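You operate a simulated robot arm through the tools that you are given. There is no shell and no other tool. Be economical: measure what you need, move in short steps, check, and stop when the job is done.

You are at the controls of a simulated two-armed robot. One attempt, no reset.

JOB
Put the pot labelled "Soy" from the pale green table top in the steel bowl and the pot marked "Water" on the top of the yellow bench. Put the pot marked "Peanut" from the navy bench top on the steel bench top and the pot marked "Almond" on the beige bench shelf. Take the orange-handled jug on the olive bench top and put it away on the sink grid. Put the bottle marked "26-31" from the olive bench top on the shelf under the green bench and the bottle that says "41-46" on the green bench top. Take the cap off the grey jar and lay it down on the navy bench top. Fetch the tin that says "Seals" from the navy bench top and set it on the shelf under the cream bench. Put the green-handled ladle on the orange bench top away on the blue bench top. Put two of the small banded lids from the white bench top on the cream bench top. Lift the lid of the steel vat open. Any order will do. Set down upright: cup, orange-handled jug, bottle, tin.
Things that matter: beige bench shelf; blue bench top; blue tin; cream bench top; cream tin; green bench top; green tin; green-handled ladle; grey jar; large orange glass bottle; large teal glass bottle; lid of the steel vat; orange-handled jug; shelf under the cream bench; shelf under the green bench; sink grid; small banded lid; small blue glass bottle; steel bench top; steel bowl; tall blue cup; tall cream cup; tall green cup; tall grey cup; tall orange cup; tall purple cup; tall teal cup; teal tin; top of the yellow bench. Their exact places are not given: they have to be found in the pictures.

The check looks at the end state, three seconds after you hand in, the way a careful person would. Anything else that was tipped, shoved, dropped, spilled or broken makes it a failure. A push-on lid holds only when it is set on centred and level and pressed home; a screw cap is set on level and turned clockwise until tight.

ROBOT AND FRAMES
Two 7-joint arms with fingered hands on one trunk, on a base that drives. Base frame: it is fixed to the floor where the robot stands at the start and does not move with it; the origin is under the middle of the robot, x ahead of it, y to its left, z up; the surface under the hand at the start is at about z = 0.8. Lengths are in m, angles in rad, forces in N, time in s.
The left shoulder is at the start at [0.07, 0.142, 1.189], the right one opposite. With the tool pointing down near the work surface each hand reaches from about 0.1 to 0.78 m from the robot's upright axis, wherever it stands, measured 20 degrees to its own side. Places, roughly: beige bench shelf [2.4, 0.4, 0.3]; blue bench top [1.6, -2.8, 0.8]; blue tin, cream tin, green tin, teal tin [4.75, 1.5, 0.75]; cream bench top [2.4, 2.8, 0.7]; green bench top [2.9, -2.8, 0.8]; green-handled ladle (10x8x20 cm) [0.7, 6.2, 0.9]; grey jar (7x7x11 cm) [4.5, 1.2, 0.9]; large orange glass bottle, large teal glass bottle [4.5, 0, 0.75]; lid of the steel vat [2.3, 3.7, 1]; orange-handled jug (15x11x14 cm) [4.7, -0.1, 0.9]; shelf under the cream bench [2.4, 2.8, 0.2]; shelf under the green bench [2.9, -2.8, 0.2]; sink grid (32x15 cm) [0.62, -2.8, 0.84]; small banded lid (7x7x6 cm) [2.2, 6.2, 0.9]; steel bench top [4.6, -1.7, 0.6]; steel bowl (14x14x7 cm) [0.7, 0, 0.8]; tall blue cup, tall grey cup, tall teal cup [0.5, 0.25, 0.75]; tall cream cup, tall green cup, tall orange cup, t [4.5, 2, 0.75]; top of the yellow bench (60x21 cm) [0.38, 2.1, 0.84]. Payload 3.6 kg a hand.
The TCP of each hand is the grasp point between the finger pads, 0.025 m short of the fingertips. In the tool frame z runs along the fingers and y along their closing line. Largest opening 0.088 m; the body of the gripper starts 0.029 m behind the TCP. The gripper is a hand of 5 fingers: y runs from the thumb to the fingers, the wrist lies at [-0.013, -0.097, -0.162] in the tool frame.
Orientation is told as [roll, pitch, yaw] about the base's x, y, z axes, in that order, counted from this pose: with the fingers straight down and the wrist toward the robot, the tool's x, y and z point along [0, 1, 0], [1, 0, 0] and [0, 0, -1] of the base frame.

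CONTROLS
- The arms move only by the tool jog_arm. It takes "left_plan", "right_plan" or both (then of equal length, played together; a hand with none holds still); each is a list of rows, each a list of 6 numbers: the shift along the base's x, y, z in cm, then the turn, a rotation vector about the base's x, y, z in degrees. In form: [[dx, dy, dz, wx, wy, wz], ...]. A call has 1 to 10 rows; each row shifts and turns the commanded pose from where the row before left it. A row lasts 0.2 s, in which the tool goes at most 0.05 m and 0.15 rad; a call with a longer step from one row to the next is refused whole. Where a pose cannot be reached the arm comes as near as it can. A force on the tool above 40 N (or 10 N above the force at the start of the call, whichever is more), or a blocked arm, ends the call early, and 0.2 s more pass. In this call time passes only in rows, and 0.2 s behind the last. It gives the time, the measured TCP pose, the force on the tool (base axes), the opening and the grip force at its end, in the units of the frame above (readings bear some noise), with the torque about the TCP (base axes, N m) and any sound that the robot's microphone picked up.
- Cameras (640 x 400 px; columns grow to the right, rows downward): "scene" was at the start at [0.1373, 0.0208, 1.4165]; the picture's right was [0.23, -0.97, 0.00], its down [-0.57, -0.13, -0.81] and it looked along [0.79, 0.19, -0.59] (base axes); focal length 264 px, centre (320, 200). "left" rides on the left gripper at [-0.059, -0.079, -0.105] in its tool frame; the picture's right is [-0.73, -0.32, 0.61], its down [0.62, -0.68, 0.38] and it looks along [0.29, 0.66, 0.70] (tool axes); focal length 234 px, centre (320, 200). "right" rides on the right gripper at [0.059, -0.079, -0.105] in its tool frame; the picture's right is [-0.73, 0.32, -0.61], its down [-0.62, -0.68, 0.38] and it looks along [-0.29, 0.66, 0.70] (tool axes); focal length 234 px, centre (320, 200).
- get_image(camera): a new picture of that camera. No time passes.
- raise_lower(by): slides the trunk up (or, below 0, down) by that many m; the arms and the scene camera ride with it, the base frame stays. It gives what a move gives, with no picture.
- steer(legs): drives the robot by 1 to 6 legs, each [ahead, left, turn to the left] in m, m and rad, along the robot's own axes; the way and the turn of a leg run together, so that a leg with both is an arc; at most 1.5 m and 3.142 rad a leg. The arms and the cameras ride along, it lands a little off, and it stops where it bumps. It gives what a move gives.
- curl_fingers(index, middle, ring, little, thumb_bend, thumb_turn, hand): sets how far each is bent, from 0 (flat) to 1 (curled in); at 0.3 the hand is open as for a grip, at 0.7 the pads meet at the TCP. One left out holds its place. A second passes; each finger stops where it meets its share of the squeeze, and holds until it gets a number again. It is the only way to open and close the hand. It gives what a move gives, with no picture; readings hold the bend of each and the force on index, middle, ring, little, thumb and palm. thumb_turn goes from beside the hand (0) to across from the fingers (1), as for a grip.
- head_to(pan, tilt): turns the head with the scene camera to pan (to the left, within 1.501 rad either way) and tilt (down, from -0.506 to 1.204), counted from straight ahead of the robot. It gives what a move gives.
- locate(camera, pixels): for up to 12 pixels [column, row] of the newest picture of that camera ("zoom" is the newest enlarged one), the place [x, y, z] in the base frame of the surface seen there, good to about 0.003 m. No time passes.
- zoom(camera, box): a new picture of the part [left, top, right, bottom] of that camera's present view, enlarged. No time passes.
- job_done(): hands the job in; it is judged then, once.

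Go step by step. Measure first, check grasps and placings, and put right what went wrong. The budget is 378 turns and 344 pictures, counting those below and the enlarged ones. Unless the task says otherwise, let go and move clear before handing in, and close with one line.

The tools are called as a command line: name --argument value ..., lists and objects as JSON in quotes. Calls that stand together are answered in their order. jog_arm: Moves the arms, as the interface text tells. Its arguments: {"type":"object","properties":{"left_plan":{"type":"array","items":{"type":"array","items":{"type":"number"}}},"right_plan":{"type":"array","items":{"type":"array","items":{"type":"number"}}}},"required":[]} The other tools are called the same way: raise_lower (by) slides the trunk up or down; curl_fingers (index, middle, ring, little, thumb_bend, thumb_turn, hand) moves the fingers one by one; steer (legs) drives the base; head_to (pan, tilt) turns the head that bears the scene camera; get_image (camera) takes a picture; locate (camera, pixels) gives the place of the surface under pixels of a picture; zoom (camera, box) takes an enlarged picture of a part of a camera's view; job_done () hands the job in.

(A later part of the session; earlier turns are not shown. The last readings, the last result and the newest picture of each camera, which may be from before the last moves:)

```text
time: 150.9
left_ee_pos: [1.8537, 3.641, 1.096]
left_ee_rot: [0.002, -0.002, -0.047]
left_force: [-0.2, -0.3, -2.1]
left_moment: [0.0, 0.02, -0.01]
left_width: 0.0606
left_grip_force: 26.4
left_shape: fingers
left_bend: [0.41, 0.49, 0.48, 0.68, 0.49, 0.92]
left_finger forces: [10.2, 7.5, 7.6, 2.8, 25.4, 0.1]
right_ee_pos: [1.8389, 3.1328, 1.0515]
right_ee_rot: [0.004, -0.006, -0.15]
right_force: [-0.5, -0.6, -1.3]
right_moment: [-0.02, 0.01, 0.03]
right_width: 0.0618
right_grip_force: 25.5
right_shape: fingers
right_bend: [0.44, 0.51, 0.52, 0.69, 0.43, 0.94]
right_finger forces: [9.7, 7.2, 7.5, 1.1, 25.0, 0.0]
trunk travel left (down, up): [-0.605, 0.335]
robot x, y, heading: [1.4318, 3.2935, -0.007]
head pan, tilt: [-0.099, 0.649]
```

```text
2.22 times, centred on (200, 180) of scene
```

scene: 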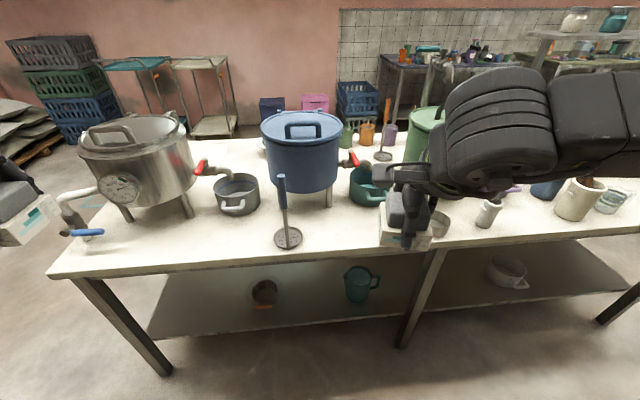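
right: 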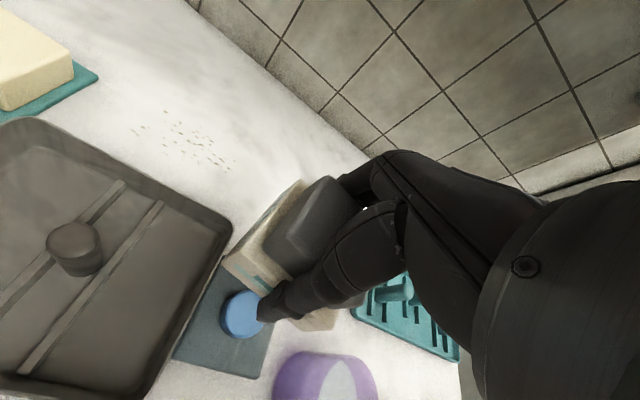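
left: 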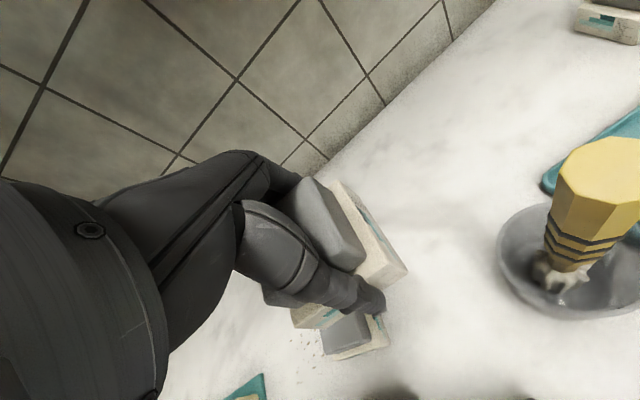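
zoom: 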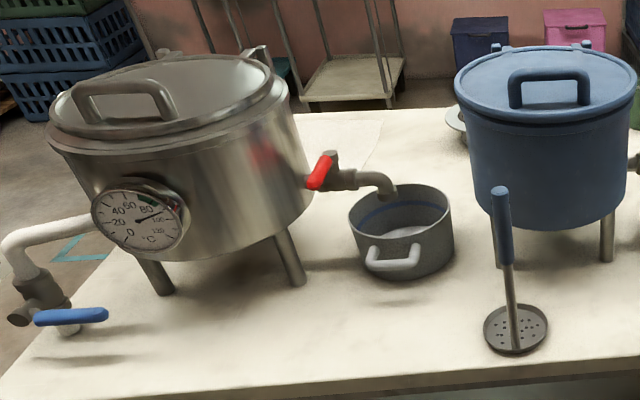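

Clear spots: A (2.11, 3.49) for the left lid and B (2.11, 3.15) for the right one. I line up the left hand, drive forward and lower the trunk.

jog_arm --left_plan '[[0, -3.8, 0, 0, 0, 1.3], [0, -3.8, 0, 0, 0, 1.3], [0, -3.8, 0, 0, 0, 0], [0, -3.6, 0, 0, 0, 0]]'

steer --legs '[[0.2, 0, 0]]'

raise_lower --by -0.1

get_image --camera "scene"

```text
time: 151.9
left_ee_pos: [1.8551, 3.4904, 1.0976]
left_ee_rot: [0.002, -0.002, -0.002]
left_force: [0.7, -0.4, -1.3]
left_moment: [0.0, 0.01, 0.01]
left_width: 0.0604
left_grip_force: 26.2
left_shape: fingers
left_bend: [0.41, 0.49, 0.48, 0.68, 0.49, 0.92]
left_finger forces: [10.2, 7.3, 7.6, 2.7, 25.3, 0.1]
right_ee_pos: [1.8407, 3.1297, 1.052]
right_ee_rot: [0.007, -0.006, -0.148]
right_force: [-0.4, -0.2, -0.6]
right_moment: [0.03, 0.01, 0.04]
right_width: 0.0619
right_grip_force: 25.0
right_shape: fingers
right_bend: [0.44, 0.51, 0.52, 0.69, 0.43, 0.94]
right_finger forces: [9.8, 7.2, 7.7, 1.1, 25.1, 0.0]
trunk travel left (down, up): [-0.605, 0.335]
robot x, y, heading: [1.4269, 3.3001, -0.01]
head pan, tilt: [-0.099, 0.649]
```

```text
time: 153.5
left_ee_pos: [2.0518, 3.4909, 1.0963]
left_ee_rot: [0.001, -0.001, 0.001]
left_force: [0.1, 0.2, -1.7]
left_moment: [0.0, -0.04, 0.03]
left_width: 0.0604
left_grip_force: 26.7
left_shape: fingers
left_bend: [0.41, 0.49, 0.48, 0.68, 0.49, 0.92]
left_finger forces: [10.1, 7.3, 7.6, 2.7, 25.2, 0.0]
right_ee_pos: [2.0392, 3.1306, 1.0514]
right_ee_rot: [0.004, -0.005, -0.151]
right_force: [0.2, 0.2, -0.8]
right_moment: [0.0, -0.01, 0.05]
right_width: 0.0618
right_grip_force: 25.5
right_shape: fingers
right_bend: [0.44, 0.51, 0.52, 0.69, 0.43, 0.94]
right_finger forces: [9.7, 7.2, 7.6, 1.1, 25.0, 0.1]
trunk travel left (down, up): [-0.605, 0.335]
robot x, y, heading: [1.6265, 3.2953, -0.006]
head pan, tilt: [-0.099, 0.649]
```

```text
time: 154.8
left_ee_pos: [2.0507, 3.4913, 0.9967]
left_ee_rot: [0.0, -0.003, 0.0]
left_force: [0.2, -0.7, -1.3]
left_moment: [-0.01, 0.02, 0.01]
left_width: 0.0606
left_grip_force: 26.1
left_shape: fingers
left_bend: [0.41, 0.49, 0.48, 0.68, 0.49, 0.92]
left_finger forces: [10.1, 7.3, 7.6, 2.7, 25.1, 0.0]
right_ee_pos: [2.0384, 3.13, 0.9524]
right_ee_rot: [0.006, -0.005, -0.147]
right_force: [-0.2, -0.5, -0.7]
right_moment: [0.02, -0.02, 0.0]
right_width: 0.062
right_grip_force: 24.6
right_shape: fingers
right_bend: [0.44, 0.51, 0.52, 0.69, 0.43, 0.94]
right_finger forces: [9.8, 7.1, 7.6, 1.0, 25.1, 0.0]
trunk travel left (down, up): [-0.505, 0.435]
robot x, y, heading: [1.6261, 3.2942, -0.003]
head pan, tilt: [-0.099, 0.649]
```

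```text
269 pictures are left
```

scene: 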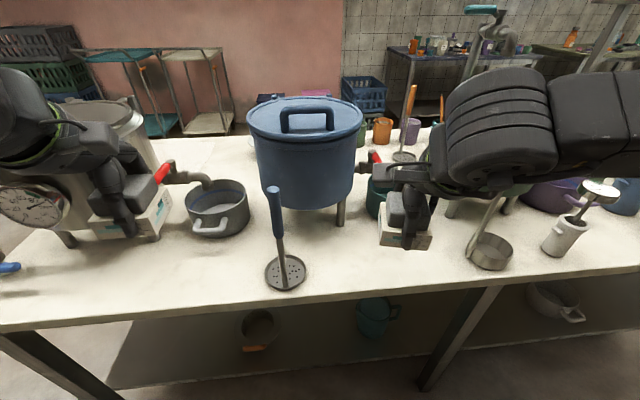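

jog_arm --left_plan '[[1.2, 0, -3.9, 0, 0, 0], [1.2, 0, -3.9, 0, 0, 0], [1.2, 0, -3.9, 0, 0, 0], [1.2, 0, -3.9, 0, 0, 0], [1.1, 0, -3.9, 0, 0, 0], [0, 0, 0, 0, 0, 0]]' --right_plan '[[1.4, 0.4, -3, 0, 0, 0], [1.4, 0.4, -3, 0, 0, 0], [1.4, 0.4, -3, 0, 0, 0], [1.4, 0.4, -3, 0, 0, 0], [1.4, 0.4, -3, 0, 0, 0], [0, 0, 0, 0, 0, 0]]'

get_image --camera "scene"

get_image --camera "left"

get_image --camera "right"

```text
time: 156.2
left_ee_pos: [2.1099, 3.4893, 0.8027]
left_ee_rot: [0.001, -0.005, -0.001]
left_force: [-0.4, 0.1, -2.4]
left_moment: [0.01, -0.01, -0.02]
left_width: 0.0602
left_grip_force: 26.7
left_shape: fingers
left_bend: [0.41, 0.49, 0.48, 0.68, 0.49, 0.92]
left_finger forces: [9.8, 7.1, 7.5, 2.8, 24.8, 0.0]
right_ee_pos: [2.1067, 3.15, 0.8035]
right_ee_rot: [0.005, -0.007, -0.148]
right_force: [-0.2, -0.3, -0.6]
right_moment: [0.0, -0.04, -0.02]
right_width: 0.0615
right_grip_force: 25.2
right_shape: fingers
right_bend: [0.44, 0.52, 0.52, 0.7, 0.43, 0.94]
right_finger forces: [9.6, 7.1, 7.5, 1.0, 24.6, 0.1]
trunk travel left (down, up): [-0.505, 0.435]
robot x, y, heading: [1.626, 3.2941, -0.009]
head pan, tilt: [-0.099, 0.649]
```

```text
268 pictures are left
```

scene: 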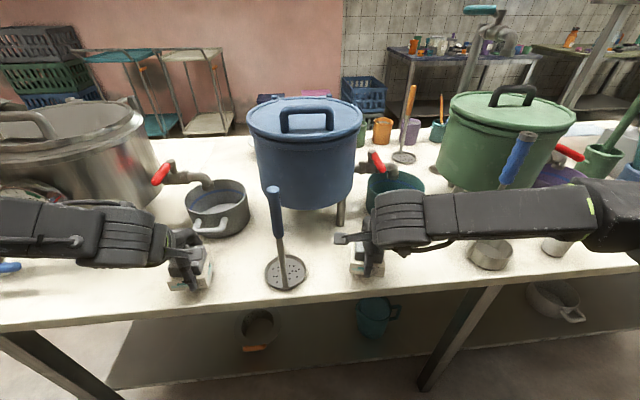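

```text
267 pictures are left
```

left: 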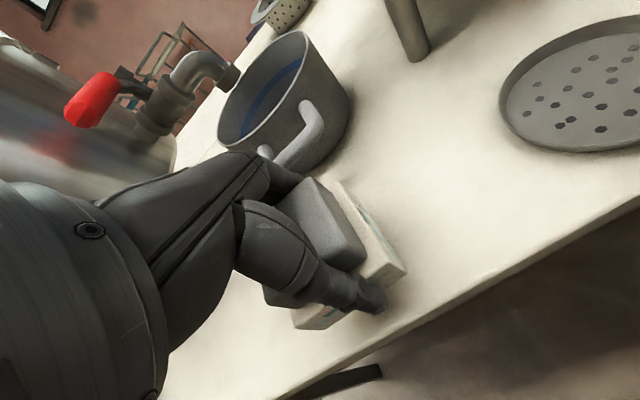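

```text
266 pictures are left
```

right: 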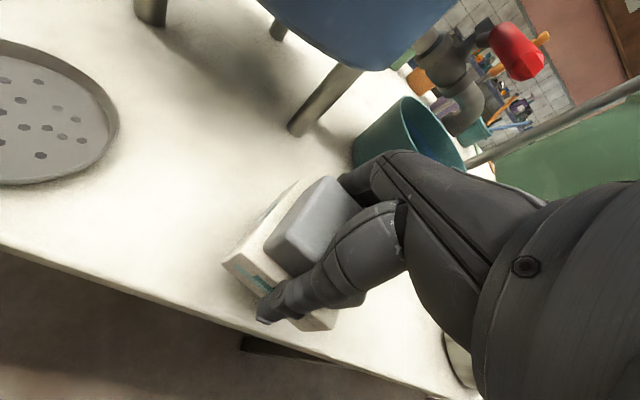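

Both lids are over clear wood. I lower to contact.

jog_arm --left_plan '[[0, 0, -1.5, 0, 0, 0], [0, 0, -1.2, 0, 0, 0], [0, 0, -0.5, 0, 0, 0], [0, 0, 0, 0, 0, 0]]' --right_plan '[[0, 0, -1.5, 0, 0, 0], [0, 0, -1.2, 0, 0, 0], [0, 0, -0.5, 0, 0, 0], [0, 0, 0, 0, 0, 0]]'

```text
time: 157.2
left_ee_pos: [2.1101, 3.4911, 0.7739]
left_ee_rot: [0.002, -0.011, 0.0]
left_force: [6.9, 0.4, 30.0]
left_moment: [-0.06, 0.02, -0.08]
left_width: 0.0599
left_grip_force: 31.6
left_shape: fingers
left_bend: [0.41, 0.49, 0.48, 0.68, 0.5, 0.92]
left_finger forces: [12.1, 8.8, 9.0, 2.8, 30.9, 0.1]
right_ee_pos: [2.107, 3.1504, 0.7735]
right_ee_rot: [0.009, -0.013, -0.148]
right_force: [4.5, 2.8, 17.6]
right_moment: [-0.29, -0.55, 0.03]
right_width: 0.0614
right_grip_force: 28.6
right_shape: fingers
right_bend: [0.43, 0.51, 0.51, 0.7, 0.43, 0.93]
right_finger forces: [10.6, 8.6, 9.2, 0.8, 27.2, 0.1]
trunk travel left (down, up): [-0.505, 0.435]
robot x, y, heading: [1.6264, 3.2948, -0.004]
head pan, tilt: [-0.099, 0.649]
```

Both touch down. I open both hands gently, relieving first.

jog_arm --left_plan '[[0, 0, 0.3, 0, 0, 0], [0, 0, 0, 0, 0, 0]]' --right_plan '[[0, 0, 0.2, 0, 0, 0], [0, 0, 0, 0, 0, 0]]'

curl_fingers --hand "left" --index 0.27 --middle 0.27 --ring 0.27 --little 0.27 --thumb_bend 0.25

curl_fingers --hand "right" --index 0.27 --middle 0.27 --ring 0.27 --little 0.27 --thumb_bend 0.25

jog_arm --left_plan '[[0, 0, 3, 0, 0, 0], [0, 0, 4, 0, 0, 0], [0, 0, 4, 0, 0, 0], [0, 0, 4, 0, 0, 0], [-2, 0, 4, 0, 0, 0], [-4, 0, 2, 0, 0, 0], [-4, 0, 0, 0, 0, 0]]' --right_plan '[[0, 0, 3, 0, 0, 0], [0, 0, 4, 0, 0, 0], [0, 0, 4, 0, 0, 0], [0, 0, 4, 0, 0, 0], [-2, 0, 4, 0, 0, 0], [-4, 0, 2, 0, 0, 0], [-4, 0, 0, 0, 0, 0]]'

get_image --camera "scene"

```text
time: 157.8
left_ee_pos: [2.1095, 3.4909, 0.7725]
left_ee_rot: [0.002, -0.005, 0.001]
left_force: [6.8, 0.3, 22.0]
left_moment: [-0.06, -0.19, -0.03]
left_width: 0.0597
left_grip_force: 30.1
left_shape: fingers
left_bend: [0.4, 0.48, 0.47, 0.68, 0.51, 0.92]
left_finger forces: [11.8, 8.9, 8.8, 2.6, 28.0, 0.1]
right_ee_pos: [2.1075, 3.1504, 0.7753]
right_ee_rot: [0.008, -0.008, -0.148]
right_force: [5.0, 1.3, 18.1]
right_moment: [-0.29, -0.59, 0.12]
right_width: 0.0616
right_grip_force: 27.8
right_shape: fingers
right_bend: [0.43, 0.51, 0.51, 0.7, 0.44, 0.93]
right_finger forces: [10.7, 8.8, 9.2, 0.9, 26.2, 0.1]
trunk travel left (down, up): [-0.505, 0.435]
robot x, y, heading: [1.6275, 3.2959, -0.011]
head pan, tilt: [-0.099, 0.649]
```

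```text
time: 158.8
left_ee_pos: [2.1086, 3.4909, 0.7726]
left_ee_rot: [0.002, -0.003, 0.0]
left_force: [-0.2, 0.0, 0.3]
left_moment: [0.01, 0.01, -0.04]
left_width: 0.0919
left_grip_force: 0.1
left_shape: fingers
left_bend: [0.27, 0.27, 0.27, 0.27, 0.25, 0.97]
left_finger forces: [0.0, 0.0, 0.0, 0.0, 0.0, 0.0]
right_ee_pos: [2.1067, 3.1493, 0.7734]
right_ee_rot: [0.006, -0.01, -0.149]
right_force: [1.2, -0.8, 21.6]
right_moment: [-0.32, -0.6, 0.06]
right_width: 0.0617
right_grip_force: 28.7
right_shape: fingers
right_bend: [0.43, 0.51, 0.51, 0.7, 0.44, 0.93]
right_finger forces: [10.2, 8.5, 9.2, 1.1, 28.4, 0.0]
trunk travel left (down, up): [-0.505, 0.435]
robot x, y, heading: [1.6256, 3.293, -0.003]
head pan, tilt: [-0.099, 0.649]
```

```text
time: 159.8
left_ee_pos: [2.1101, 3.4912, 0.7727]
left_ee_rot: [0.002, -0.002, 0.0]
left_force: [-0.5, -0.1, 0.0]
left_moment: [-0.01, -0.02, -0.01]
left_width: 0.092
left_grip_force: 0.2
left_shape: fingers
left_bend: [0.27, 0.27, 0.27, 0.27, 0.25, 0.97]
left_finger forces: [0.0, 0.1, 0.1, 0.1, 0.1, 0.0]
right_ee_pos: [2.1073, 3.1508, 0.7732]
right_ee_rot: [0.005, -0.006, -0.149]
right_force: [-0.1, 1.1, 0.0]
right_moment: [-0.01, -0.01, -0.02]
right_width: 0.0918
right_grip_force: 0.1
right_shape: fingers
right_bend: [0.27, 0.27, 0.27, 0.27, 0.25, 0.97]
right_finger forces: [0.1, 0.0, 0.0, 0.0, 0.0, 0.1]
trunk travel left (down, up): [-0.505, 0.435]
robot x, y, heading: [1.6223, 3.2934, -0.009]
head pan, tilt: [-0.099, 0.649]
```

```text
time: 161.4
left_ee_pos: [2.0072, 3.4911, 0.983]
left_ee_rot: [0.002, -0.003, 0.001]
left_force: [0.1, 0.8, -0.1]
left_moment: [-0.01, -0.01, 0.0]
left_width: 0.0922
left_grip_force: 0.0
left_shape: fingers
left_bend: [0.27, 0.27, 0.27, 0.27, 0.25, 0.97]
left_finger forces: [0.0, 0.1, 0.1, 0.0, 0.0, 0.0]
right_ee_pos: [2.0052, 3.1487, 0.9825]
right_ee_rot: [0.006, -0.008, -0.147]
right_force: [-0.4, 0.0, -0.4]
right_moment: [-0.01, -0.01, 0.01]
right_width: 0.092
right_grip_force: 0.1
right_shape: fingers
right_bend: [0.27, 0.27, 0.27, 0.27, 0.25, 0.97]
right_finger forces: [0.1, 0.0, 0.0, 0.0, 0.1, 0.0]
trunk travel left (down, up): [-0.505, 0.435]
robot x, y, heading: [1.6269, 3.2938, -0.003]
head pan, tilt: [-0.099, 0.649]
```

```text
265 pictures are left
```

scene: 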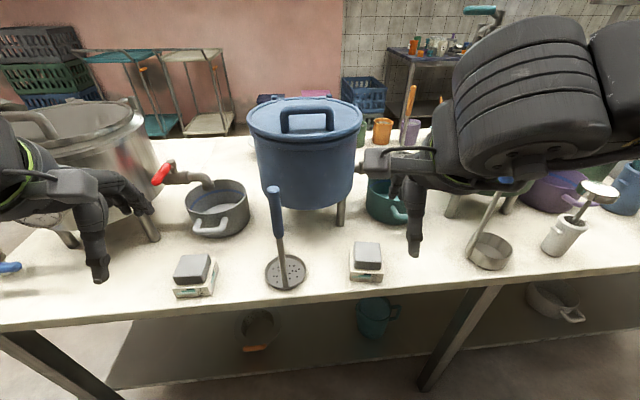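

Both lids sit on the cream bench. Now the steel vat: I back off a little, shift left, raise the trunk and look at its lid.

steer --legs '[[-0.15, 0, 0], [0, 0.55, 0]]'

raise_lower --by 0.3

head_to --pan -0.1 --tilt 0.6

get_image --camera "scene"

```text
time: 165.6
left_ee_pos: [1.8588, 4.0398, 0.982]
left_ee_rot: [0.001, -0.001, 0.003]
left_force: [-0.7, 0.9, -0.7]
left_moment: [-0.02, 0.0, 0.0]
left_width: 0.0924
left_grip_force: 0.2
left_shape: fingers
left_bend: [0.27, 0.27, 0.27, 0.27, 0.25, 0.97]
left_finger forces: [0.0, 0.1, 0.0, 0.0, 0.0, 0.0]
right_ee_pos: [1.8581, 3.6972, 0.9816]
right_ee_rot: [0.005, -0.005, -0.147]
right_force: [0.1, 0.3, 0.2]
right_moment: [-0.02, 0.0, -0.03]
right_width: 0.092
right_grip_force: 0.1
right_shape: fingers
right_bend: [0.27, 0.27, 0.27, 0.27, 0.25, 0.97]
right_finger forces: [0.0, 0.1, 0.0, 0.0, 0.0, 0.0]
trunk travel left (down, up): [-0.505, 0.435]
robot x, y, heading: [1.4751, 3.8424, -0.008]
head pan, tilt: [-0.099, 0.649]
```

```text
time: 168.6
left_ee_pos: [1.8592, 4.0394, 1.2823]
left_ee_rot: [0.004, -0.001, 0.002]
left_force: [0.5, 0.4, 0.4]
left_moment: [0.0, -0.04, 0.01]
left_width: 0.0921
left_grip_force: 0.1
left_shape: fingers
left_bend: [0.27, 0.27, 0.27, 0.27, 0.25, 0.97]
left_finger forces: [0.0, 0.0, 0.0, 0.0, 0.0, 0.0]
right_ee_pos: [1.8582, 3.6977, 1.2821]
right_ee_rot: [0.007, -0.005, -0.147]
right_force: [0.2, -0.3, -0.1]
right_moment: [-0.03, -0.02, 0.01]
right_width: 0.092
right_grip_force: 0.0
right_shape: fingers
right_bend: [0.27, 0.27, 0.27, 0.27, 0.25, 0.97]
right_finger forces: [0.1, 0.1, 0.1, 0.1, 0.1, 0.0]
trunk travel left (down, up): [-0.805, 0.135]
robot x, y, heading: [1.4755, 3.844, -0.009]
head pan, tilt: [-0.099, 0.649]
```

```text
time: 169.2
left_ee_pos: [1.8584, 4.0397, 1.2828]
left_ee_rot: [0.0, 0.0, 0.003]
left_force: [-0.3, -0.1, -0.3]
left_moment: [0.01, 0.0, 0.0]
left_width: 0.0922
left_grip_force: 0.0
left_shape: fingers
left_bend: [0.27, 0.27, 0.27, 0.27, 0.25, 0.97]
left_finger forces: [0.0, 0.0, 0.0, 0.0, 0.1, 0.0]
right_ee_pos: [1.8586, 3.6965, 1.2821]
right_ee_rot: [0.008, -0.003, -0.147]
right_force: [-0.6, -0.2, -1.0]
right_moment: [0.01, -0.01, 0.01]
right_width: 0.0921
right_grip_force: 0.1
right_shape: fingers
right_bend: [0.27, 0.27, 0.27, 0.27, 0.25, 0.97]
right_finger forces: [0.1, 0.0, 0.0, 0.0, 0.0, 0.0]
trunk travel left (down, up): [-0.805, 0.135]
robot x, y, heading: [1.4756, 3.8409, -0.007]
head pan, tilt: [-0.099, 0.6]
```

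```text
264 pictures are left
```

scene: 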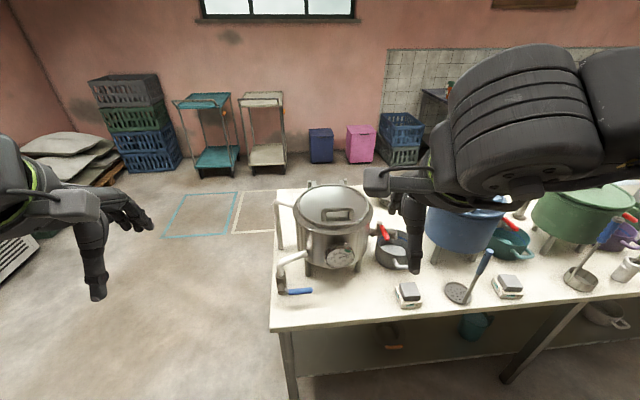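

zoom --camera "scene" --box '[260, 170, 400, 280]'

```text
3.64 times, centred on (330, 225) of scene
```

zoom: 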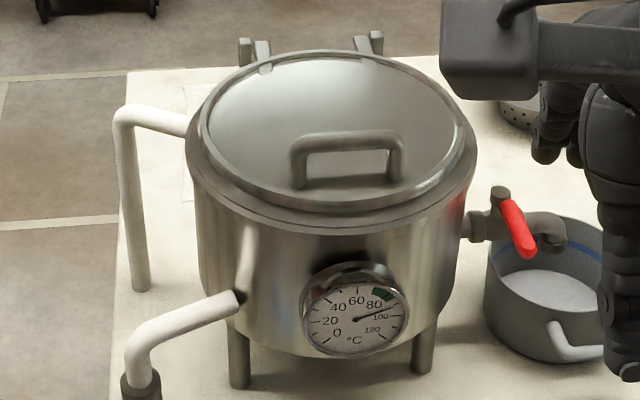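

The lid has hinges at the back (zoom 255,50 / 370,42) and a bow handle near the front. I locate them.

locate --camera "zoom" --pixels '[[347, 137], [300, 145], [397, 140], [295, 175], [400, 172], [345, 160], [255, 50], [372, 42], [330, 195], [330, 60], [205, 120], [465, 120]]'

```text
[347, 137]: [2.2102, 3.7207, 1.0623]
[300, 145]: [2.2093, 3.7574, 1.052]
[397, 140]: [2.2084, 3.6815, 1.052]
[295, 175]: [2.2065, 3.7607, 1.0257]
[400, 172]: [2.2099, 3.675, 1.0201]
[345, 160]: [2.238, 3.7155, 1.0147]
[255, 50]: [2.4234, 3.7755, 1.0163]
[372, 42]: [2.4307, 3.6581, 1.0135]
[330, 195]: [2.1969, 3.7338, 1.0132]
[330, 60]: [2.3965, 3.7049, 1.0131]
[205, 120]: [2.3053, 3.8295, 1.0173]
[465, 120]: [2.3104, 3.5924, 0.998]
```

Handle bar runs along y at (2.21, 3.72, top z 1.062), hinge line at x≈2.42. I'll pinch the bar from above with the right hand and swing it over. First drive up and position.

steer --legs '[[0.28, 0, 0.008]]'

jog_arm --right_plan '[[1, 0, -3, 0, 0, 4], [1, 0, -3, 0, 0, 4], [1, 0, -3, 0, 0, 0], [0, 0, -3, 0, 0, 0], [0, 0, 0, 0, 0, 0]]'

get_image --camera "scene"

get_image --camera "right"

```text
time: 171.2
left_ee_pos: [2.1366, 4.0414, 1.284]
left_ee_rot: [0.003, -0.003, 0.004]
left_force: [0.0, -0.1, 1.0]
left_moment: [-0.02, 0.01, -0.02]
left_width: 0.092
left_grip_force: 0.1
left_shape: fingers
left_bend: [0.27, 0.27, 0.27, 0.27, 0.25, 0.97]
left_finger forces: [0.1, 0.0, 0.0, 0.0, 0.0, 0.0]
right_ee_pos: [2.1367, 3.6985, 1.2816]
right_ee_rot: [0.008, -0.007, -0.144]
right_force: [-0.7, -0.7, -0.4]
right_moment: [-0.02, 0.01, 0.03]
right_width: 0.0921
right_grip_force: 0.0
right_shape: fingers
right_bend: [0.27, 0.27, 0.27, 0.27, 0.25, 0.97]
right_finger forces: [0.0, 0.0, 0.0, 0.0, 0.0, 0.0]
trunk travel left (down, up): [-0.805, 0.135]
robot x, y, heading: [1.7589, 3.8397, -0.006]
head pan, tilt: [-0.099, 0.6]
```

```text
time: 172.3
left_ee_pos: [2.1379, 4.0404, 1.2832]
left_ee_rot: [0.002, -0.003, 0.005]
left_force: [-0.4, 0.2, -0.7]
left_moment: [-0.01, -0.01, 0.0]
left_width: 0.092
left_grip_force: 0.0
left_shape: fingers
left_bend: [0.27, 0.27, 0.27, 0.27, 0.25, 0.97]
left_finger forces: [0.0, 0.0, 0.1, 0.1, 0.0, 0.1]
right_ee_pos: [2.1685, 3.6963, 1.1609]
right_ee_rot: [0.005, -0.008, -0.004]
right_force: [-0.6, 0.6, 0.2]
right_moment: [-0.01, 0.01, -0.02]
right_width: 0.0922
right_grip_force: 0.1
right_shape: fingers
right_bend: [0.27, 0.27, 0.27, 0.27, 0.25, 0.97]
right_finger forces: [0.0, 0.1, 0.0, 0.0, 0.0, 0.0]
trunk travel left (down, up): [-0.805, 0.135]
robot x, y, heading: [1.7531, 3.8389, -0.004]
head pan, tilt: [-0.099, 0.6]
```

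```text
262 pictures are left
```

scene: 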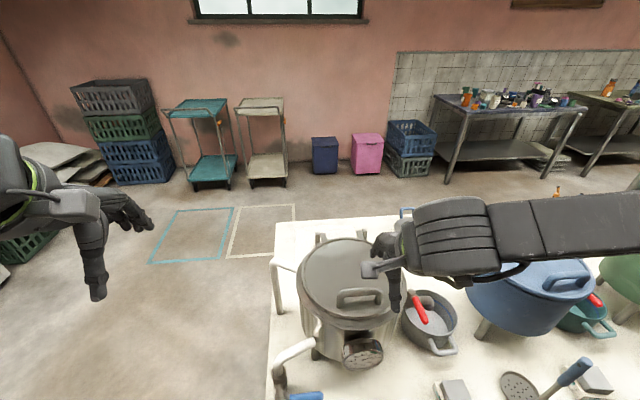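

```text
261 pictures are left
```

right: 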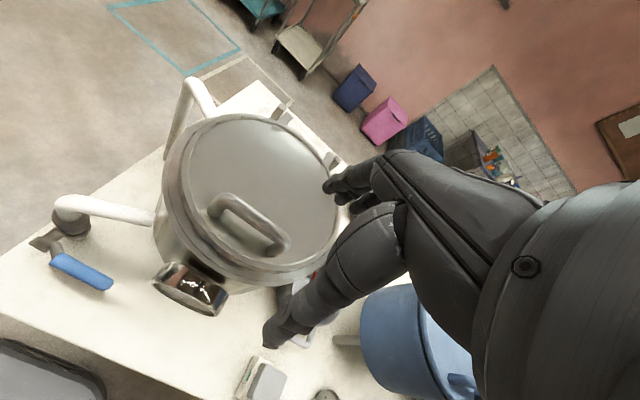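

jog_arm --right_plan '[[2.1, 1.2, 0, 0, 0, 0], [2.1, 1.3, 0, 0, 0, 0], [0, 0, -4, 0, 0, 0], [0, 0, -4, 0, 0, 0], [0, 0, -1.9, 0, 0, 0], [0, 0, 0, 0, 0, 0]]'

get_image --camera "right"

zoom --camera "scene" --box '[280, 200, 440, 360]'

```text
time: 173.8
left_ee_pos: [2.1374, 4.0403, 1.2837]
left_ee_rot: [0.002, -0.001, 0.005]
left_force: [0.5, 0.3, -0.6]
left_moment: [0.01, -0.01, 0.0]
left_width: 0.0918
left_grip_force: 0.0
left_shape: fingers
left_bend: [0.27, 0.27, 0.27, 0.27, 0.25, 0.97]
left_finger forces: [0.0, 0.1, 0.0, 0.0, 0.0, 0.0]
right_ee_pos: [2.21, 3.7226, 1.062]
right_ee_rot: [0.007, -0.005, -0.005]
right_force: [-0.3, 0.2, -0.7]
right_moment: [0.04, 0.02, -0.01]
right_width: 0.0918
right_grip_force: 0.1
right_shape: fingers
right_bend: [0.27, 0.27, 0.27, 0.27, 0.25, 0.97]
right_finger forces: [0.0, 0.0, 0.1, 0.0, 0.0, 0.0]
trunk travel left (down, up): [-0.805, 0.135]
robot x, y, heading: [1.7548, 3.8403, 0.005]
head pan, tilt: [-0.099, 0.6]
```

```text
260 pictures are left
```

right: 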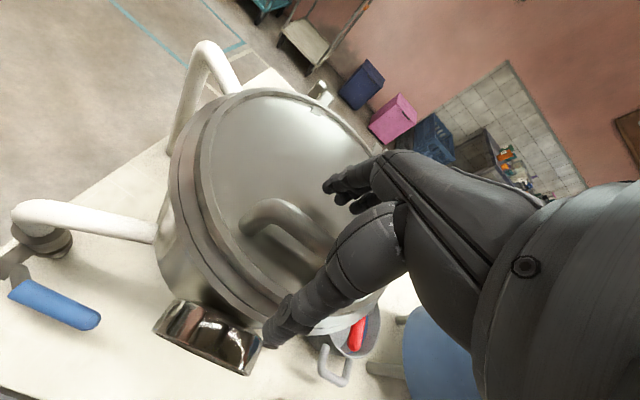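

```text
2.50 times, centred on (360, 280) of scene
```

zoom: 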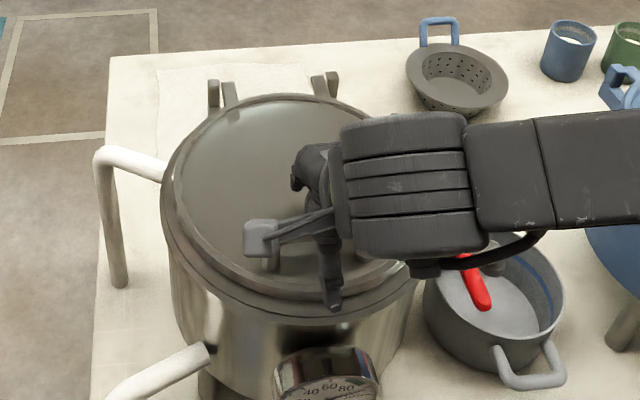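

Bar lies between thumb and fingers, slightly to +y. I shift 0.8 cm in y, go down 0.8 cm, and close.

jog_arm --right_plan '[[0, 0.8, 0, 0, 0, 0], [0, 0, -0.9, 0, 0, 0], [0, 0, 0, 0, 0, 0]]'

curl_fingers --hand "right" --index 0.7 --middle 0.7 --ring 0.7 --little 0.7 --thumb_bend 0.7

get_image --camera "right"

```text
time: 174.6
left_ee_pos: [2.1381, 4.0411, 1.2825]
left_ee_rot: [0.002, -0.001, 0.005]
left_force: [-0.5, 0.1, -0.5]
left_moment: [-0.01, -0.03, 0.0]
left_width: 0.092
left_grip_force: 0.1
left_shape: fingers
left_bend: [0.27, 0.27, 0.27, 0.27, 0.25, 0.97]
left_finger forces: [0.1, 0.0, 0.1, 0.1, 0.1, 0.1]
right_ee_pos: [2.2104, 3.73, 1.0538]
right_ee_rot: [0.008, -0.004, -0.003]
right_force: [-0.8, 0.1, -0.5]
right_moment: [0.03, 0.03, 0.01]
right_width: 0.0921
right_grip_force: 0.0
right_shape: fingers
right_bend: [0.27, 0.27, 0.27, 0.27, 0.25, 0.97]
right_finger forces: [0.0, 0.0, 0.0, 0.1, 0.0, 0.0]
trunk travel left (down, up): [-0.805, 0.135]
robot x, y, heading: [1.7582, 3.838, 0.003]
head pan, tilt: [-0.099, 0.6]
```

```text
time: 175.6
left_ee_pos: [2.139, 4.0392, 1.2816]
left_ee_rot: [0.002, -0.002, 0.005]
left_force: [0.1, 0.4, -0.1]
left_moment: [0.03, -0.01, 0.01]
left_width: 0.0923
left_grip_force: 0.0
left_shape: fingers
left_bend: [0.27, 0.27, 0.27, 0.27, 0.25, 0.97]
left_finger forces: [0.1, 0.1, 0.1, 0.0, 0.0, 0.1]
right_ee_pos: [2.2123, 3.7299, 1.0527]
right_ee_rot: [0.006, -0.006, -0.004]
right_force: [4.1, 0.3, -1.7]
right_moment: [0.03, -0.04, 0.11]
right_width: 0.0
right_grip_force: 2.4
right_shape: fingers
right_bend: [0.69, 0.7, 0.7, 0.67, 0.7, 0.97]
right_finger forces: [1.0, 0.1, 0.0, 3.2, 0.1, 0.0]
trunk travel left (down, up): [-0.805, 0.135]
robot x, y, heading: [1.7577, 3.8393, 0.003]
head pan, tilt: [-0.099, 0.6]
```

```text
258 pictures are left
```

right: 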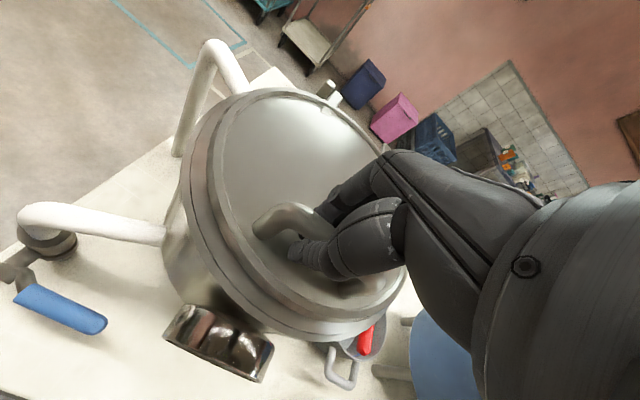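

Fingers closed beneath the bar, caging it. I lift along the hinge arc to about 45°.

jog_arm --right_plan '[[0.8, 0, 2.7, 0, 0, 0], [1.2, 0, 2.6, 0, 0, 0], [1.5, 0, 2.4, 0, 0, 0], [1.8, 0, 2.1, 0, 0, 0], [2.1, 0, 1.9, 0, 0, 0], [2.3, 0, 1.6, 0, 0, 0], [0, 0, 0, 0, 0, 0]]'

get_image --camera "right"

zoom --camera "scene" --box '[240, 160, 480, 360]'

```text
time: 177.2
left_ee_pos: [2.1329, 4.0399, 1.2844]
left_ee_rot: [0.002, -0.006, 0.005]
left_force: [0.3, -0.3, -0.2]
left_moment: [0.0, 0.04, 0.01]
left_width: 0.0919
left_grip_force: 0.0
left_shape: fingers
left_bend: [0.27, 0.27, 0.27, 0.27, 0.25, 0.97]
left_finger forces: [0.0, 0.1, 0.1, 0.0, 0.0, 0.0]
right_ee_pos: [2.3011, 3.7322, 1.1906]
right_ee_rot: [0.007, -0.013, -0.001]
right_force: [-15.3, -1.5, 13.4]
right_moment: [0.08, 0.35, 0.06]
right_width: 0.0138
right_grip_force: 8.5
right_shape: fingers
right_bend: [0.7, 0.7, 0.7, 0.7, 0.61, 0.97]
right_finger forces: [0.1, 0.0, 0.0, 0.1, 16.3, 0.1]
trunk travel left (down, up): [-0.805, 0.135]
robot x, y, heading: [1.7571, 3.8387, 0.002]
head pan, tilt: [-0.099, 0.6]
```

```text
257 pictures are left
```

right: 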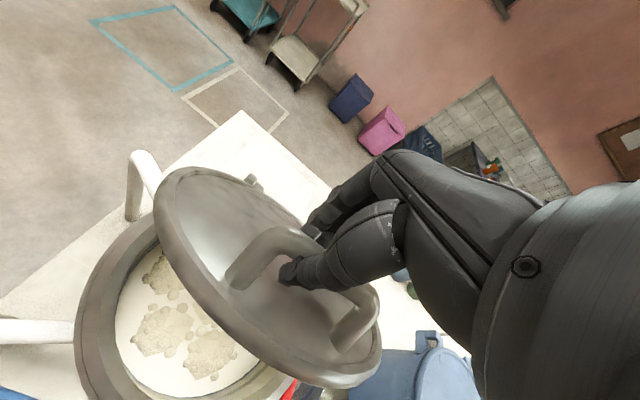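

```text
2.00 times, centred on (360, 260) of scene
```

zoom: 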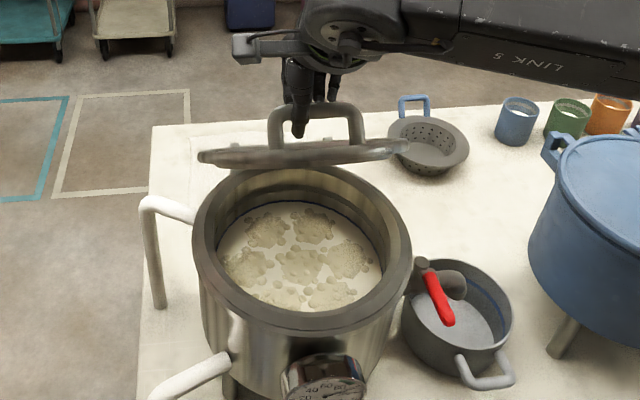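

The lid rises nicely; reaction says I'm pushing slightly toward the hinge, so I widen the arc and continue to ~75°.

jog_arm --right_plan '[[0, 0, 1.0, 0, 0, 0], [2.6, 0, 1.5, 0, 0, 0], [2.6, 0, 1.4, 0, 0, 0], [2.9, 0, 0.9, 0, 0, 0], [2.9, 0, 0.7, 0, 0, 0], [0, 0, 0, 0, 0, 0]]'

get_image --camera "right"

zoom --camera "scene" --box '[240, 120, 480, 320]'

```text
time: 178.6
left_ee_pos: [2.1381, 4.0391, 1.2829]
left_ee_rot: [0.002, -0.002, 0.005]
left_force: [-0.4, -0.2, 0.1]
left_moment: [0.02, -0.01, -0.01]
left_width: 0.0921
left_grip_force: 0.1
left_shape: fingers
left_bend: [0.27, 0.27, 0.27, 0.27, 0.25, 0.97]
left_finger forces: [0.0, 0.0, 0.0, 0.1, 0.0, 0.0]
right_ee_pos: [2.4171, 3.7304, 1.2407]
right_ee_rot: [0.007, -0.004, -0.002]
right_force: [-0.9, 0.9, -2.9]
right_moment: [0.03, 0.0, 0.03]
right_width: 0.0004
right_grip_force: 2.1
right_shape: fingers
right_bend: [0.7, 0.7, 0.7, 0.69, 0.68, 0.98]
right_finger forces: [0.0, 0.0, 0.0, 1.7, 1.8, 0.0]
trunk travel left (down, up): [-0.805, 0.135]
robot x, y, heading: [1.7597, 3.8382, 0.002]
head pan, tilt: [-0.099, 0.6]
```

```text
255 pictures are left
```

right: 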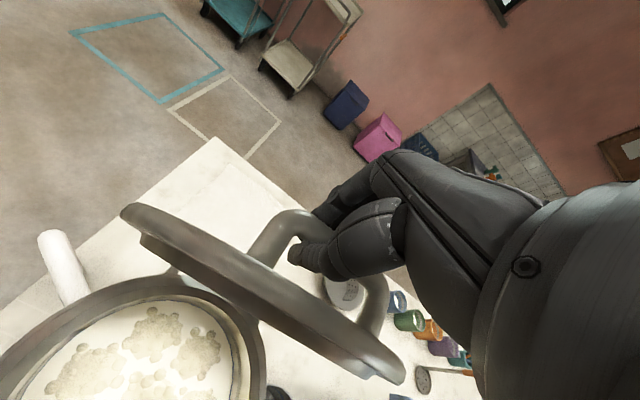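

```text
2.00 times, centred on (360, 220) of scene
```

zoom: 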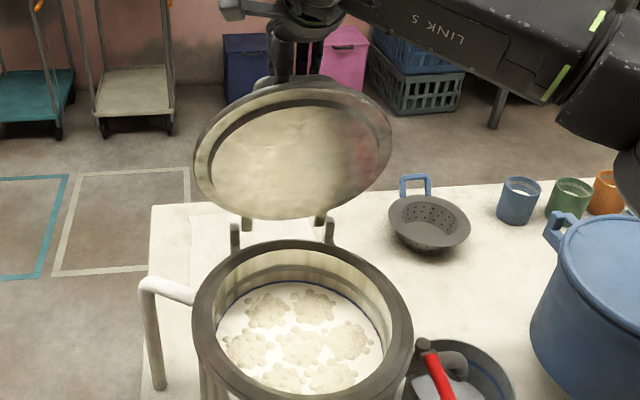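

About 80° now; I continue past vertical.

jog_arm --right_plan '[[3, 0, 0.1, 0, 0, 0], [3, 0, -0.2, 0, 0, 0], [2.8, 0, -0.7, 0, 0, 0], [0, 0, 0, 0, 0, 0]]'

get_image --camera "right"

get_image --camera "scene"

```text
time: 179.6
left_ee_pos: [2.1378, 4.0401, 1.2823]
left_ee_rot: [0.003, -0.002, 0.005]
left_force: [0.1, -0.9, -0.1]
left_moment: [-0.02, 0.0, -0.02]
left_width: 0.092
left_grip_force: 0.0
left_shape: fingers
left_bend: [0.27, 0.27, 0.27, 0.27, 0.25, 0.97]
left_finger forces: [0.0, 0.0, 0.0, 0.0, 0.1, 0.0]
right_ee_pos: [2.506, 3.7311, 1.2325]
right_ee_rot: [0.005, -0.006, 0.001]
right_force: [-0.1, 1.5, -0.4]
right_moment: [-0.01, -0.02, 0.05]
right_width: 0.0006
right_grip_force: 1.7
right_shape: fingers
right_bend: [0.7, 0.7, 0.7, 0.68, 0.68, 0.97]
right_finger forces: [0.0, 0.0, 0.0, 1.8, 1.3, 0.0]
trunk travel left (down, up): [-0.805, 0.135]
robot x, y, heading: [1.7536, 3.8411, 0.0]
head pan, tilt: [-0.099, 0.6]
```

```text
253 pictures are left
```

right: 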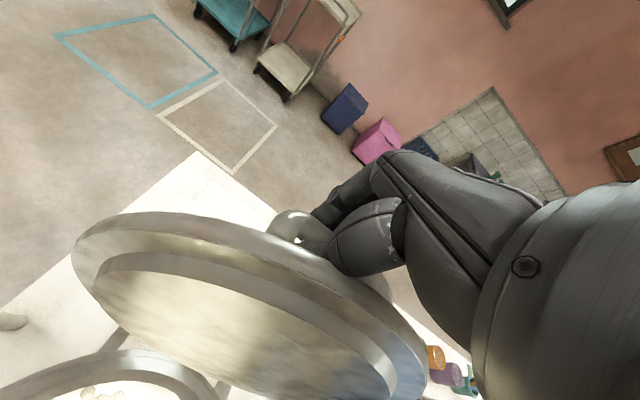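

```text
252 pictures are left
```

scene: 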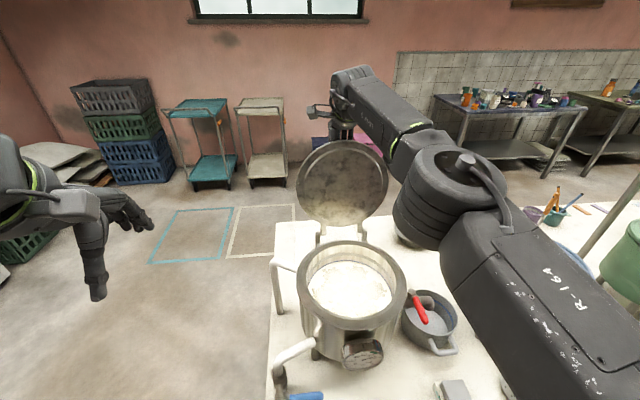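

Lid is just past vertical with no load. A bit further, then release and rise.

jog_arm --right_plan '[[2.4, 0, -1, 0, 0, 0], [0, 0, 0, 0, 0, 0]]'

curl_fingers --hand "right" --index 0.3 --middle 0.3 --ring 0.3 --little 0.3 --thumb_bend 0.5

get_image --camera "right"

get_image --camera "scene"

```text
time: 180.2
left_ee_pos: [2.1384, 4.0406, 1.2824]
left_ee_rot: [0.002, -0.001, 0.006]
left_force: [0.8, 0.0, -0.5]
left_moment: [0.0, 0.01, -0.01]
left_width: 0.0924
left_grip_force: 0.0
left_shape: fingers
left_bend: [0.27, 0.27, 0.27, 0.27, 0.25, 0.97]
left_finger forces: [0.1, 0.1, 0.1, 0.0, 0.0, 0.1]
right_ee_pos: [2.5062, 3.7266, 1.2262]
right_ee_rot: [0.004, -0.006, -0.004]
right_force: [0.1, 1.3, 0.4]
right_moment: [-0.04, 0.01, 0.03]
right_width: 0.0
right_grip_force: 0.9
right_shape: fingers
right_bend: [0.7, 0.7, 0.7, 0.69, 0.69, 0.97]
right_finger forces: [0.0, 0.1, 0.0, 0.9, 0.6, 0.1]
right hand out of reach, approached as far as the arm can: row 1
trunk travel left (down, up): [-0.805, 0.135]
robot x, y, heading: [1.7554, 3.8411, -0.003]
head pan, tilt: [-0.099, 0.6]
```

```text
time: 181.2
left_ee_pos: [2.1396, 4.0394, 1.2817]
left_ee_rot: [0.002, 0.0, 0.005]
left_force: [0.3, -0.5, -0.4]
left_moment: [0.0, 0.0, -0.03]
left_width: 0.0921
left_grip_force: 0.0
left_shape: fingers
left_bend: [0.27, 0.27, 0.27, 0.27, 0.25, 0.97]
left_finger forces: [0.0, 0.0, 0.1, 0.0, 0.1, 0.0]
right_ee_pos: [2.5064, 3.7271, 1.2267]
right_ee_rot: [0.004, -0.005, -0.003]
right_force: [1.2, 0.2, -0.4]
right_moment: [-0.01, -0.02, 0.02]
right_width: 0.0627
right_grip_force: 0.8
right_shape: fingers
right_bend: [0.3, 0.3, 0.3, 0.3, 0.5, 0.97]
right_finger forces: [0.0, 0.1, 0.0, 0.0, 0.3, 0.0]
trunk travel left (down, up): [-0.805, 0.135]
robot x, y, heading: [1.7554, 3.8417, -0.004]
head pan, tilt: [-0.099, 0.6]
```

```text
251 pictures are left
```

right: 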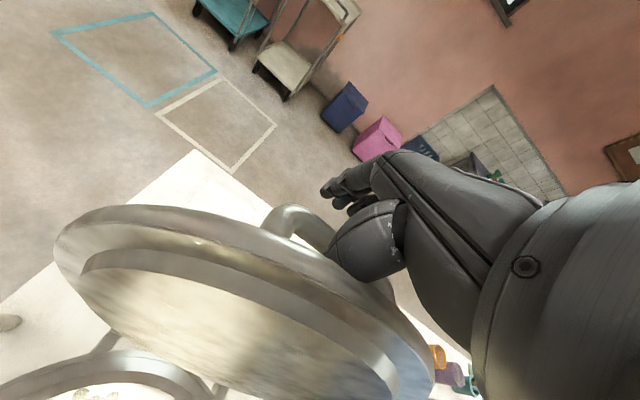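

```text
250 pictures are left
```

scene: 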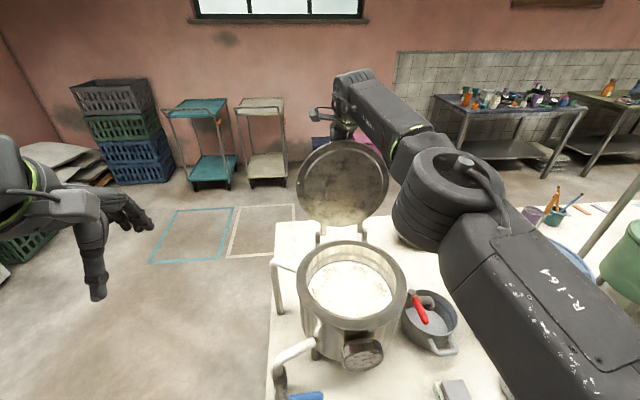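

Fingers are open; I rise straight up with the trunk to free the thumb from behind the bar.

raise_lower --by 0.12

get_image --camera "scene"

get_image --camera "right"

```text
time: 182.7
left_ee_pos: [2.1369, 4.0402, 1.4023]
left_ee_rot: [0.001, -0.004, 0.005]
left_force: [0.1, -0.3, -0.6]
left_moment: [-0.01, -0.01, -0.05]
left_width: 0.0919
left_grip_force: 0.2
left_shape: fingers
left_bend: [0.27, 0.27, 0.27, 0.27, 0.25, 0.97]
left_finger forces: [0.0, 0.1, 0.1, 0.0, 0.1, 0.0]
right_ee_pos: [2.5077, 3.7273, 1.3467]
right_ee_rot: [0.006, -0.007, -0.003]
right_force: [-1.4, 0.1, 0.2]
right_moment: [0.04, 0.04, -0.01]
right_width: 0.063
right_grip_force: 0.1
right_shape: fingers
right_bend: [0.3, 0.3, 0.3, 0.3, 0.5, 0.97]
right_finger forces: [0.1, 0.0, 0.0, 0.1, 0.1, 0.1]
trunk travel left (down, up): [-0.925, 0.015]
robot x, y, heading: [1.7551, 3.843, 0.003]
head pan, tilt: [-0.099, 0.6]
```

```text
249 pictures are left
```

scene: 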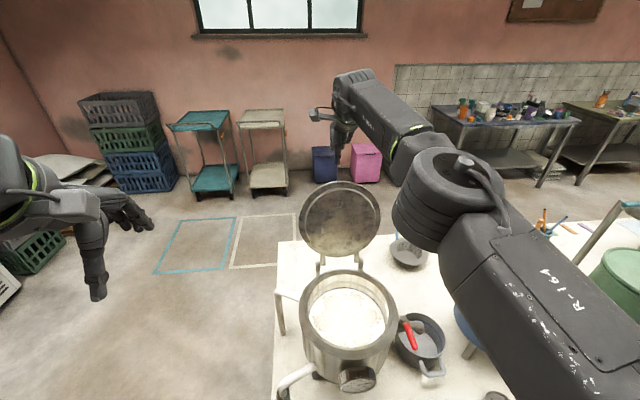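

```text
248 pictures are left
```

right: 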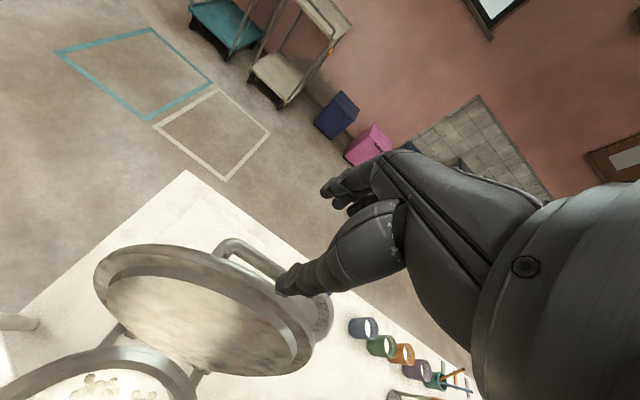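

The lid stays open. I retract the right hand over its edge, back off, and head to the orange bench for the ladle.

jog_arm --right_plan '[[-4, 0, 1, 0, 0, 0], [-4.5, 0, 0, 0, 0, 0], [-4.5, 0, 0, 0, 0, 0], [-4.5, 0, 0, 0, 0, 0], [-4.5, 0, 0, 0, 0, 0], [-4.5, 0, 0, 0, 0, 0], [-4.5, 0, 0, 0, 0, 0], [-4.5, -0.5, 0, 0, 0, 0]]'

steer --legs '[[-0.4, 0, 0], [0, 0.6, 0], [0, 0, 1.57], [0.7, 0.5, 0]]'

head_to --pan 0.1 --tilt 0.65

get_image --camera "scene"

```text
time: 184.4
left_ee_pos: [2.1359, 4.039, 1.403]
left_ee_rot: [0.005, -0.004, 0.003]
left_force: [-0.4, 0.3, 0.4]
left_moment: [0.0, 0.01, -0.03]
left_width: 0.0921
left_grip_force: 0.1
left_shape: fingers
left_bend: [0.27, 0.27, 0.27, 0.27, 0.25, 0.97]
left_finger forces: [0.1, 0.0, 0.1, 0.0, 0.0, 0.0]
right_ee_pos: [2.1469, 3.719, 1.3574]
right_ee_rot: [0.005, -0.007, -0.003]
right_force: [0.0, 0.3, -1.3]
right_moment: [-0.02, -0.01, 0.01]
right_width: 0.0634
right_grip_force: 0.0
right_shape: fingers
right_bend: [0.3, 0.3, 0.3, 0.3, 0.5, 0.98]
right_finger forces: [0.0, 0.1, 0.1, 0.0, 0.0, 0.0]
trunk travel left (down, up): [-0.925, 0.015]
robot x, y, heading: [1.7548, 3.8381, 0.001]
head pan, tilt: [-0.099, 0.6]
```

```text
time: 197.9
left_ee_pos: [0.6648, 5.5185, 1.4033]
left_ee_rot: [0.002, -0.004, 1.57]
left_force: [-0.1, -0.5, 0.4]
left_moment: [-0.01, -0.05, -0.01]
left_width: 0.0919
left_grip_force: 0.0
left_shape: fingers
left_bend: [0.27, 0.27, 0.27, 0.27, 0.25, 0.97]
left_finger forces: [0.1, 0.0, 0.0, 0.0, 0.0, 0.0]
right_ee_pos: [0.9879, 5.5276, 1.3588]
right_ee_rot: [0.006, -0.008, 1.564]
right_force: [0.2, 0.5, -0.7]
right_moment: [0.04, 0.01, -0.01]
right_width: 0.0631
right_grip_force: 0.0
right_shape: fingers
right_bend: [0.3, 0.3, 0.3, 0.3, 0.5, 0.98]
right_finger forces: [0.1, 0.1, 0.1, 0.0, 0.0, 0.1]
trunk travel left (down, up): [-0.925, 0.015]
robot x, y, heading: [0.8594, 5.1347, 1.563]
head pan, tilt: [-0.099, 0.6]
```

```text
time: 198.6
left_ee_pos: [0.6654, 5.5181, 1.4023]
left_ee_rot: [0.002, -0.001, 1.57]
left_force: [0.2, 0.2, -0.7]
left_moment: [-0.01, 0.01, -0.03]
left_width: 0.0919
left_grip_force: 0.0
left_shape: fingers
left_bend: [0.27, 0.27, 0.27, 0.27, 0.25, 0.97]
left_finger forces: [0.0, 0.0, 0.1, 0.0, 0.1, 0.0]
right_ee_pos: [0.9856, 5.5286, 1.3578]
right_ee_rot: [0.007, -0.006, 1.563]
right_force: [-0.3, 0.0, 0.7]
right_moment: [0.01, -0.01, 0.0]
right_width: 0.0631
right_grip_force: 0.1
right_shape: fingers
right_bend: [0.3, 0.3, 0.3, 0.3, 0.5, 0.98]
right_finger forces: [0.0, 0.0, 0.0, 0.0, 0.0, 0.0]
trunk travel left (down, up): [-0.925, 0.015]
robot x, y, heading: [0.8607, 5.1346, 1.565]
head pan, tilt: [0.099, 0.649]
```

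```text
247 pictures are left
```

scene: 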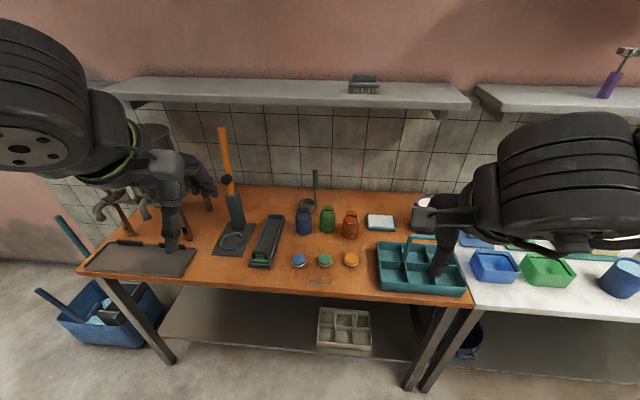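

zoom --camera "scene" --box '[250, 150, 410, 280]'

```text
3.08 times, centred on (330, 215) of scene
```

zoom: 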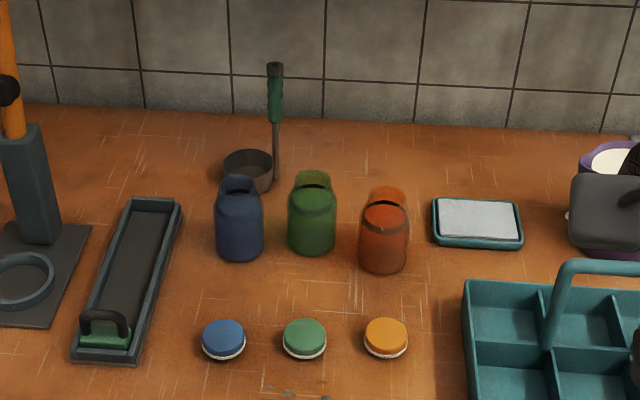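

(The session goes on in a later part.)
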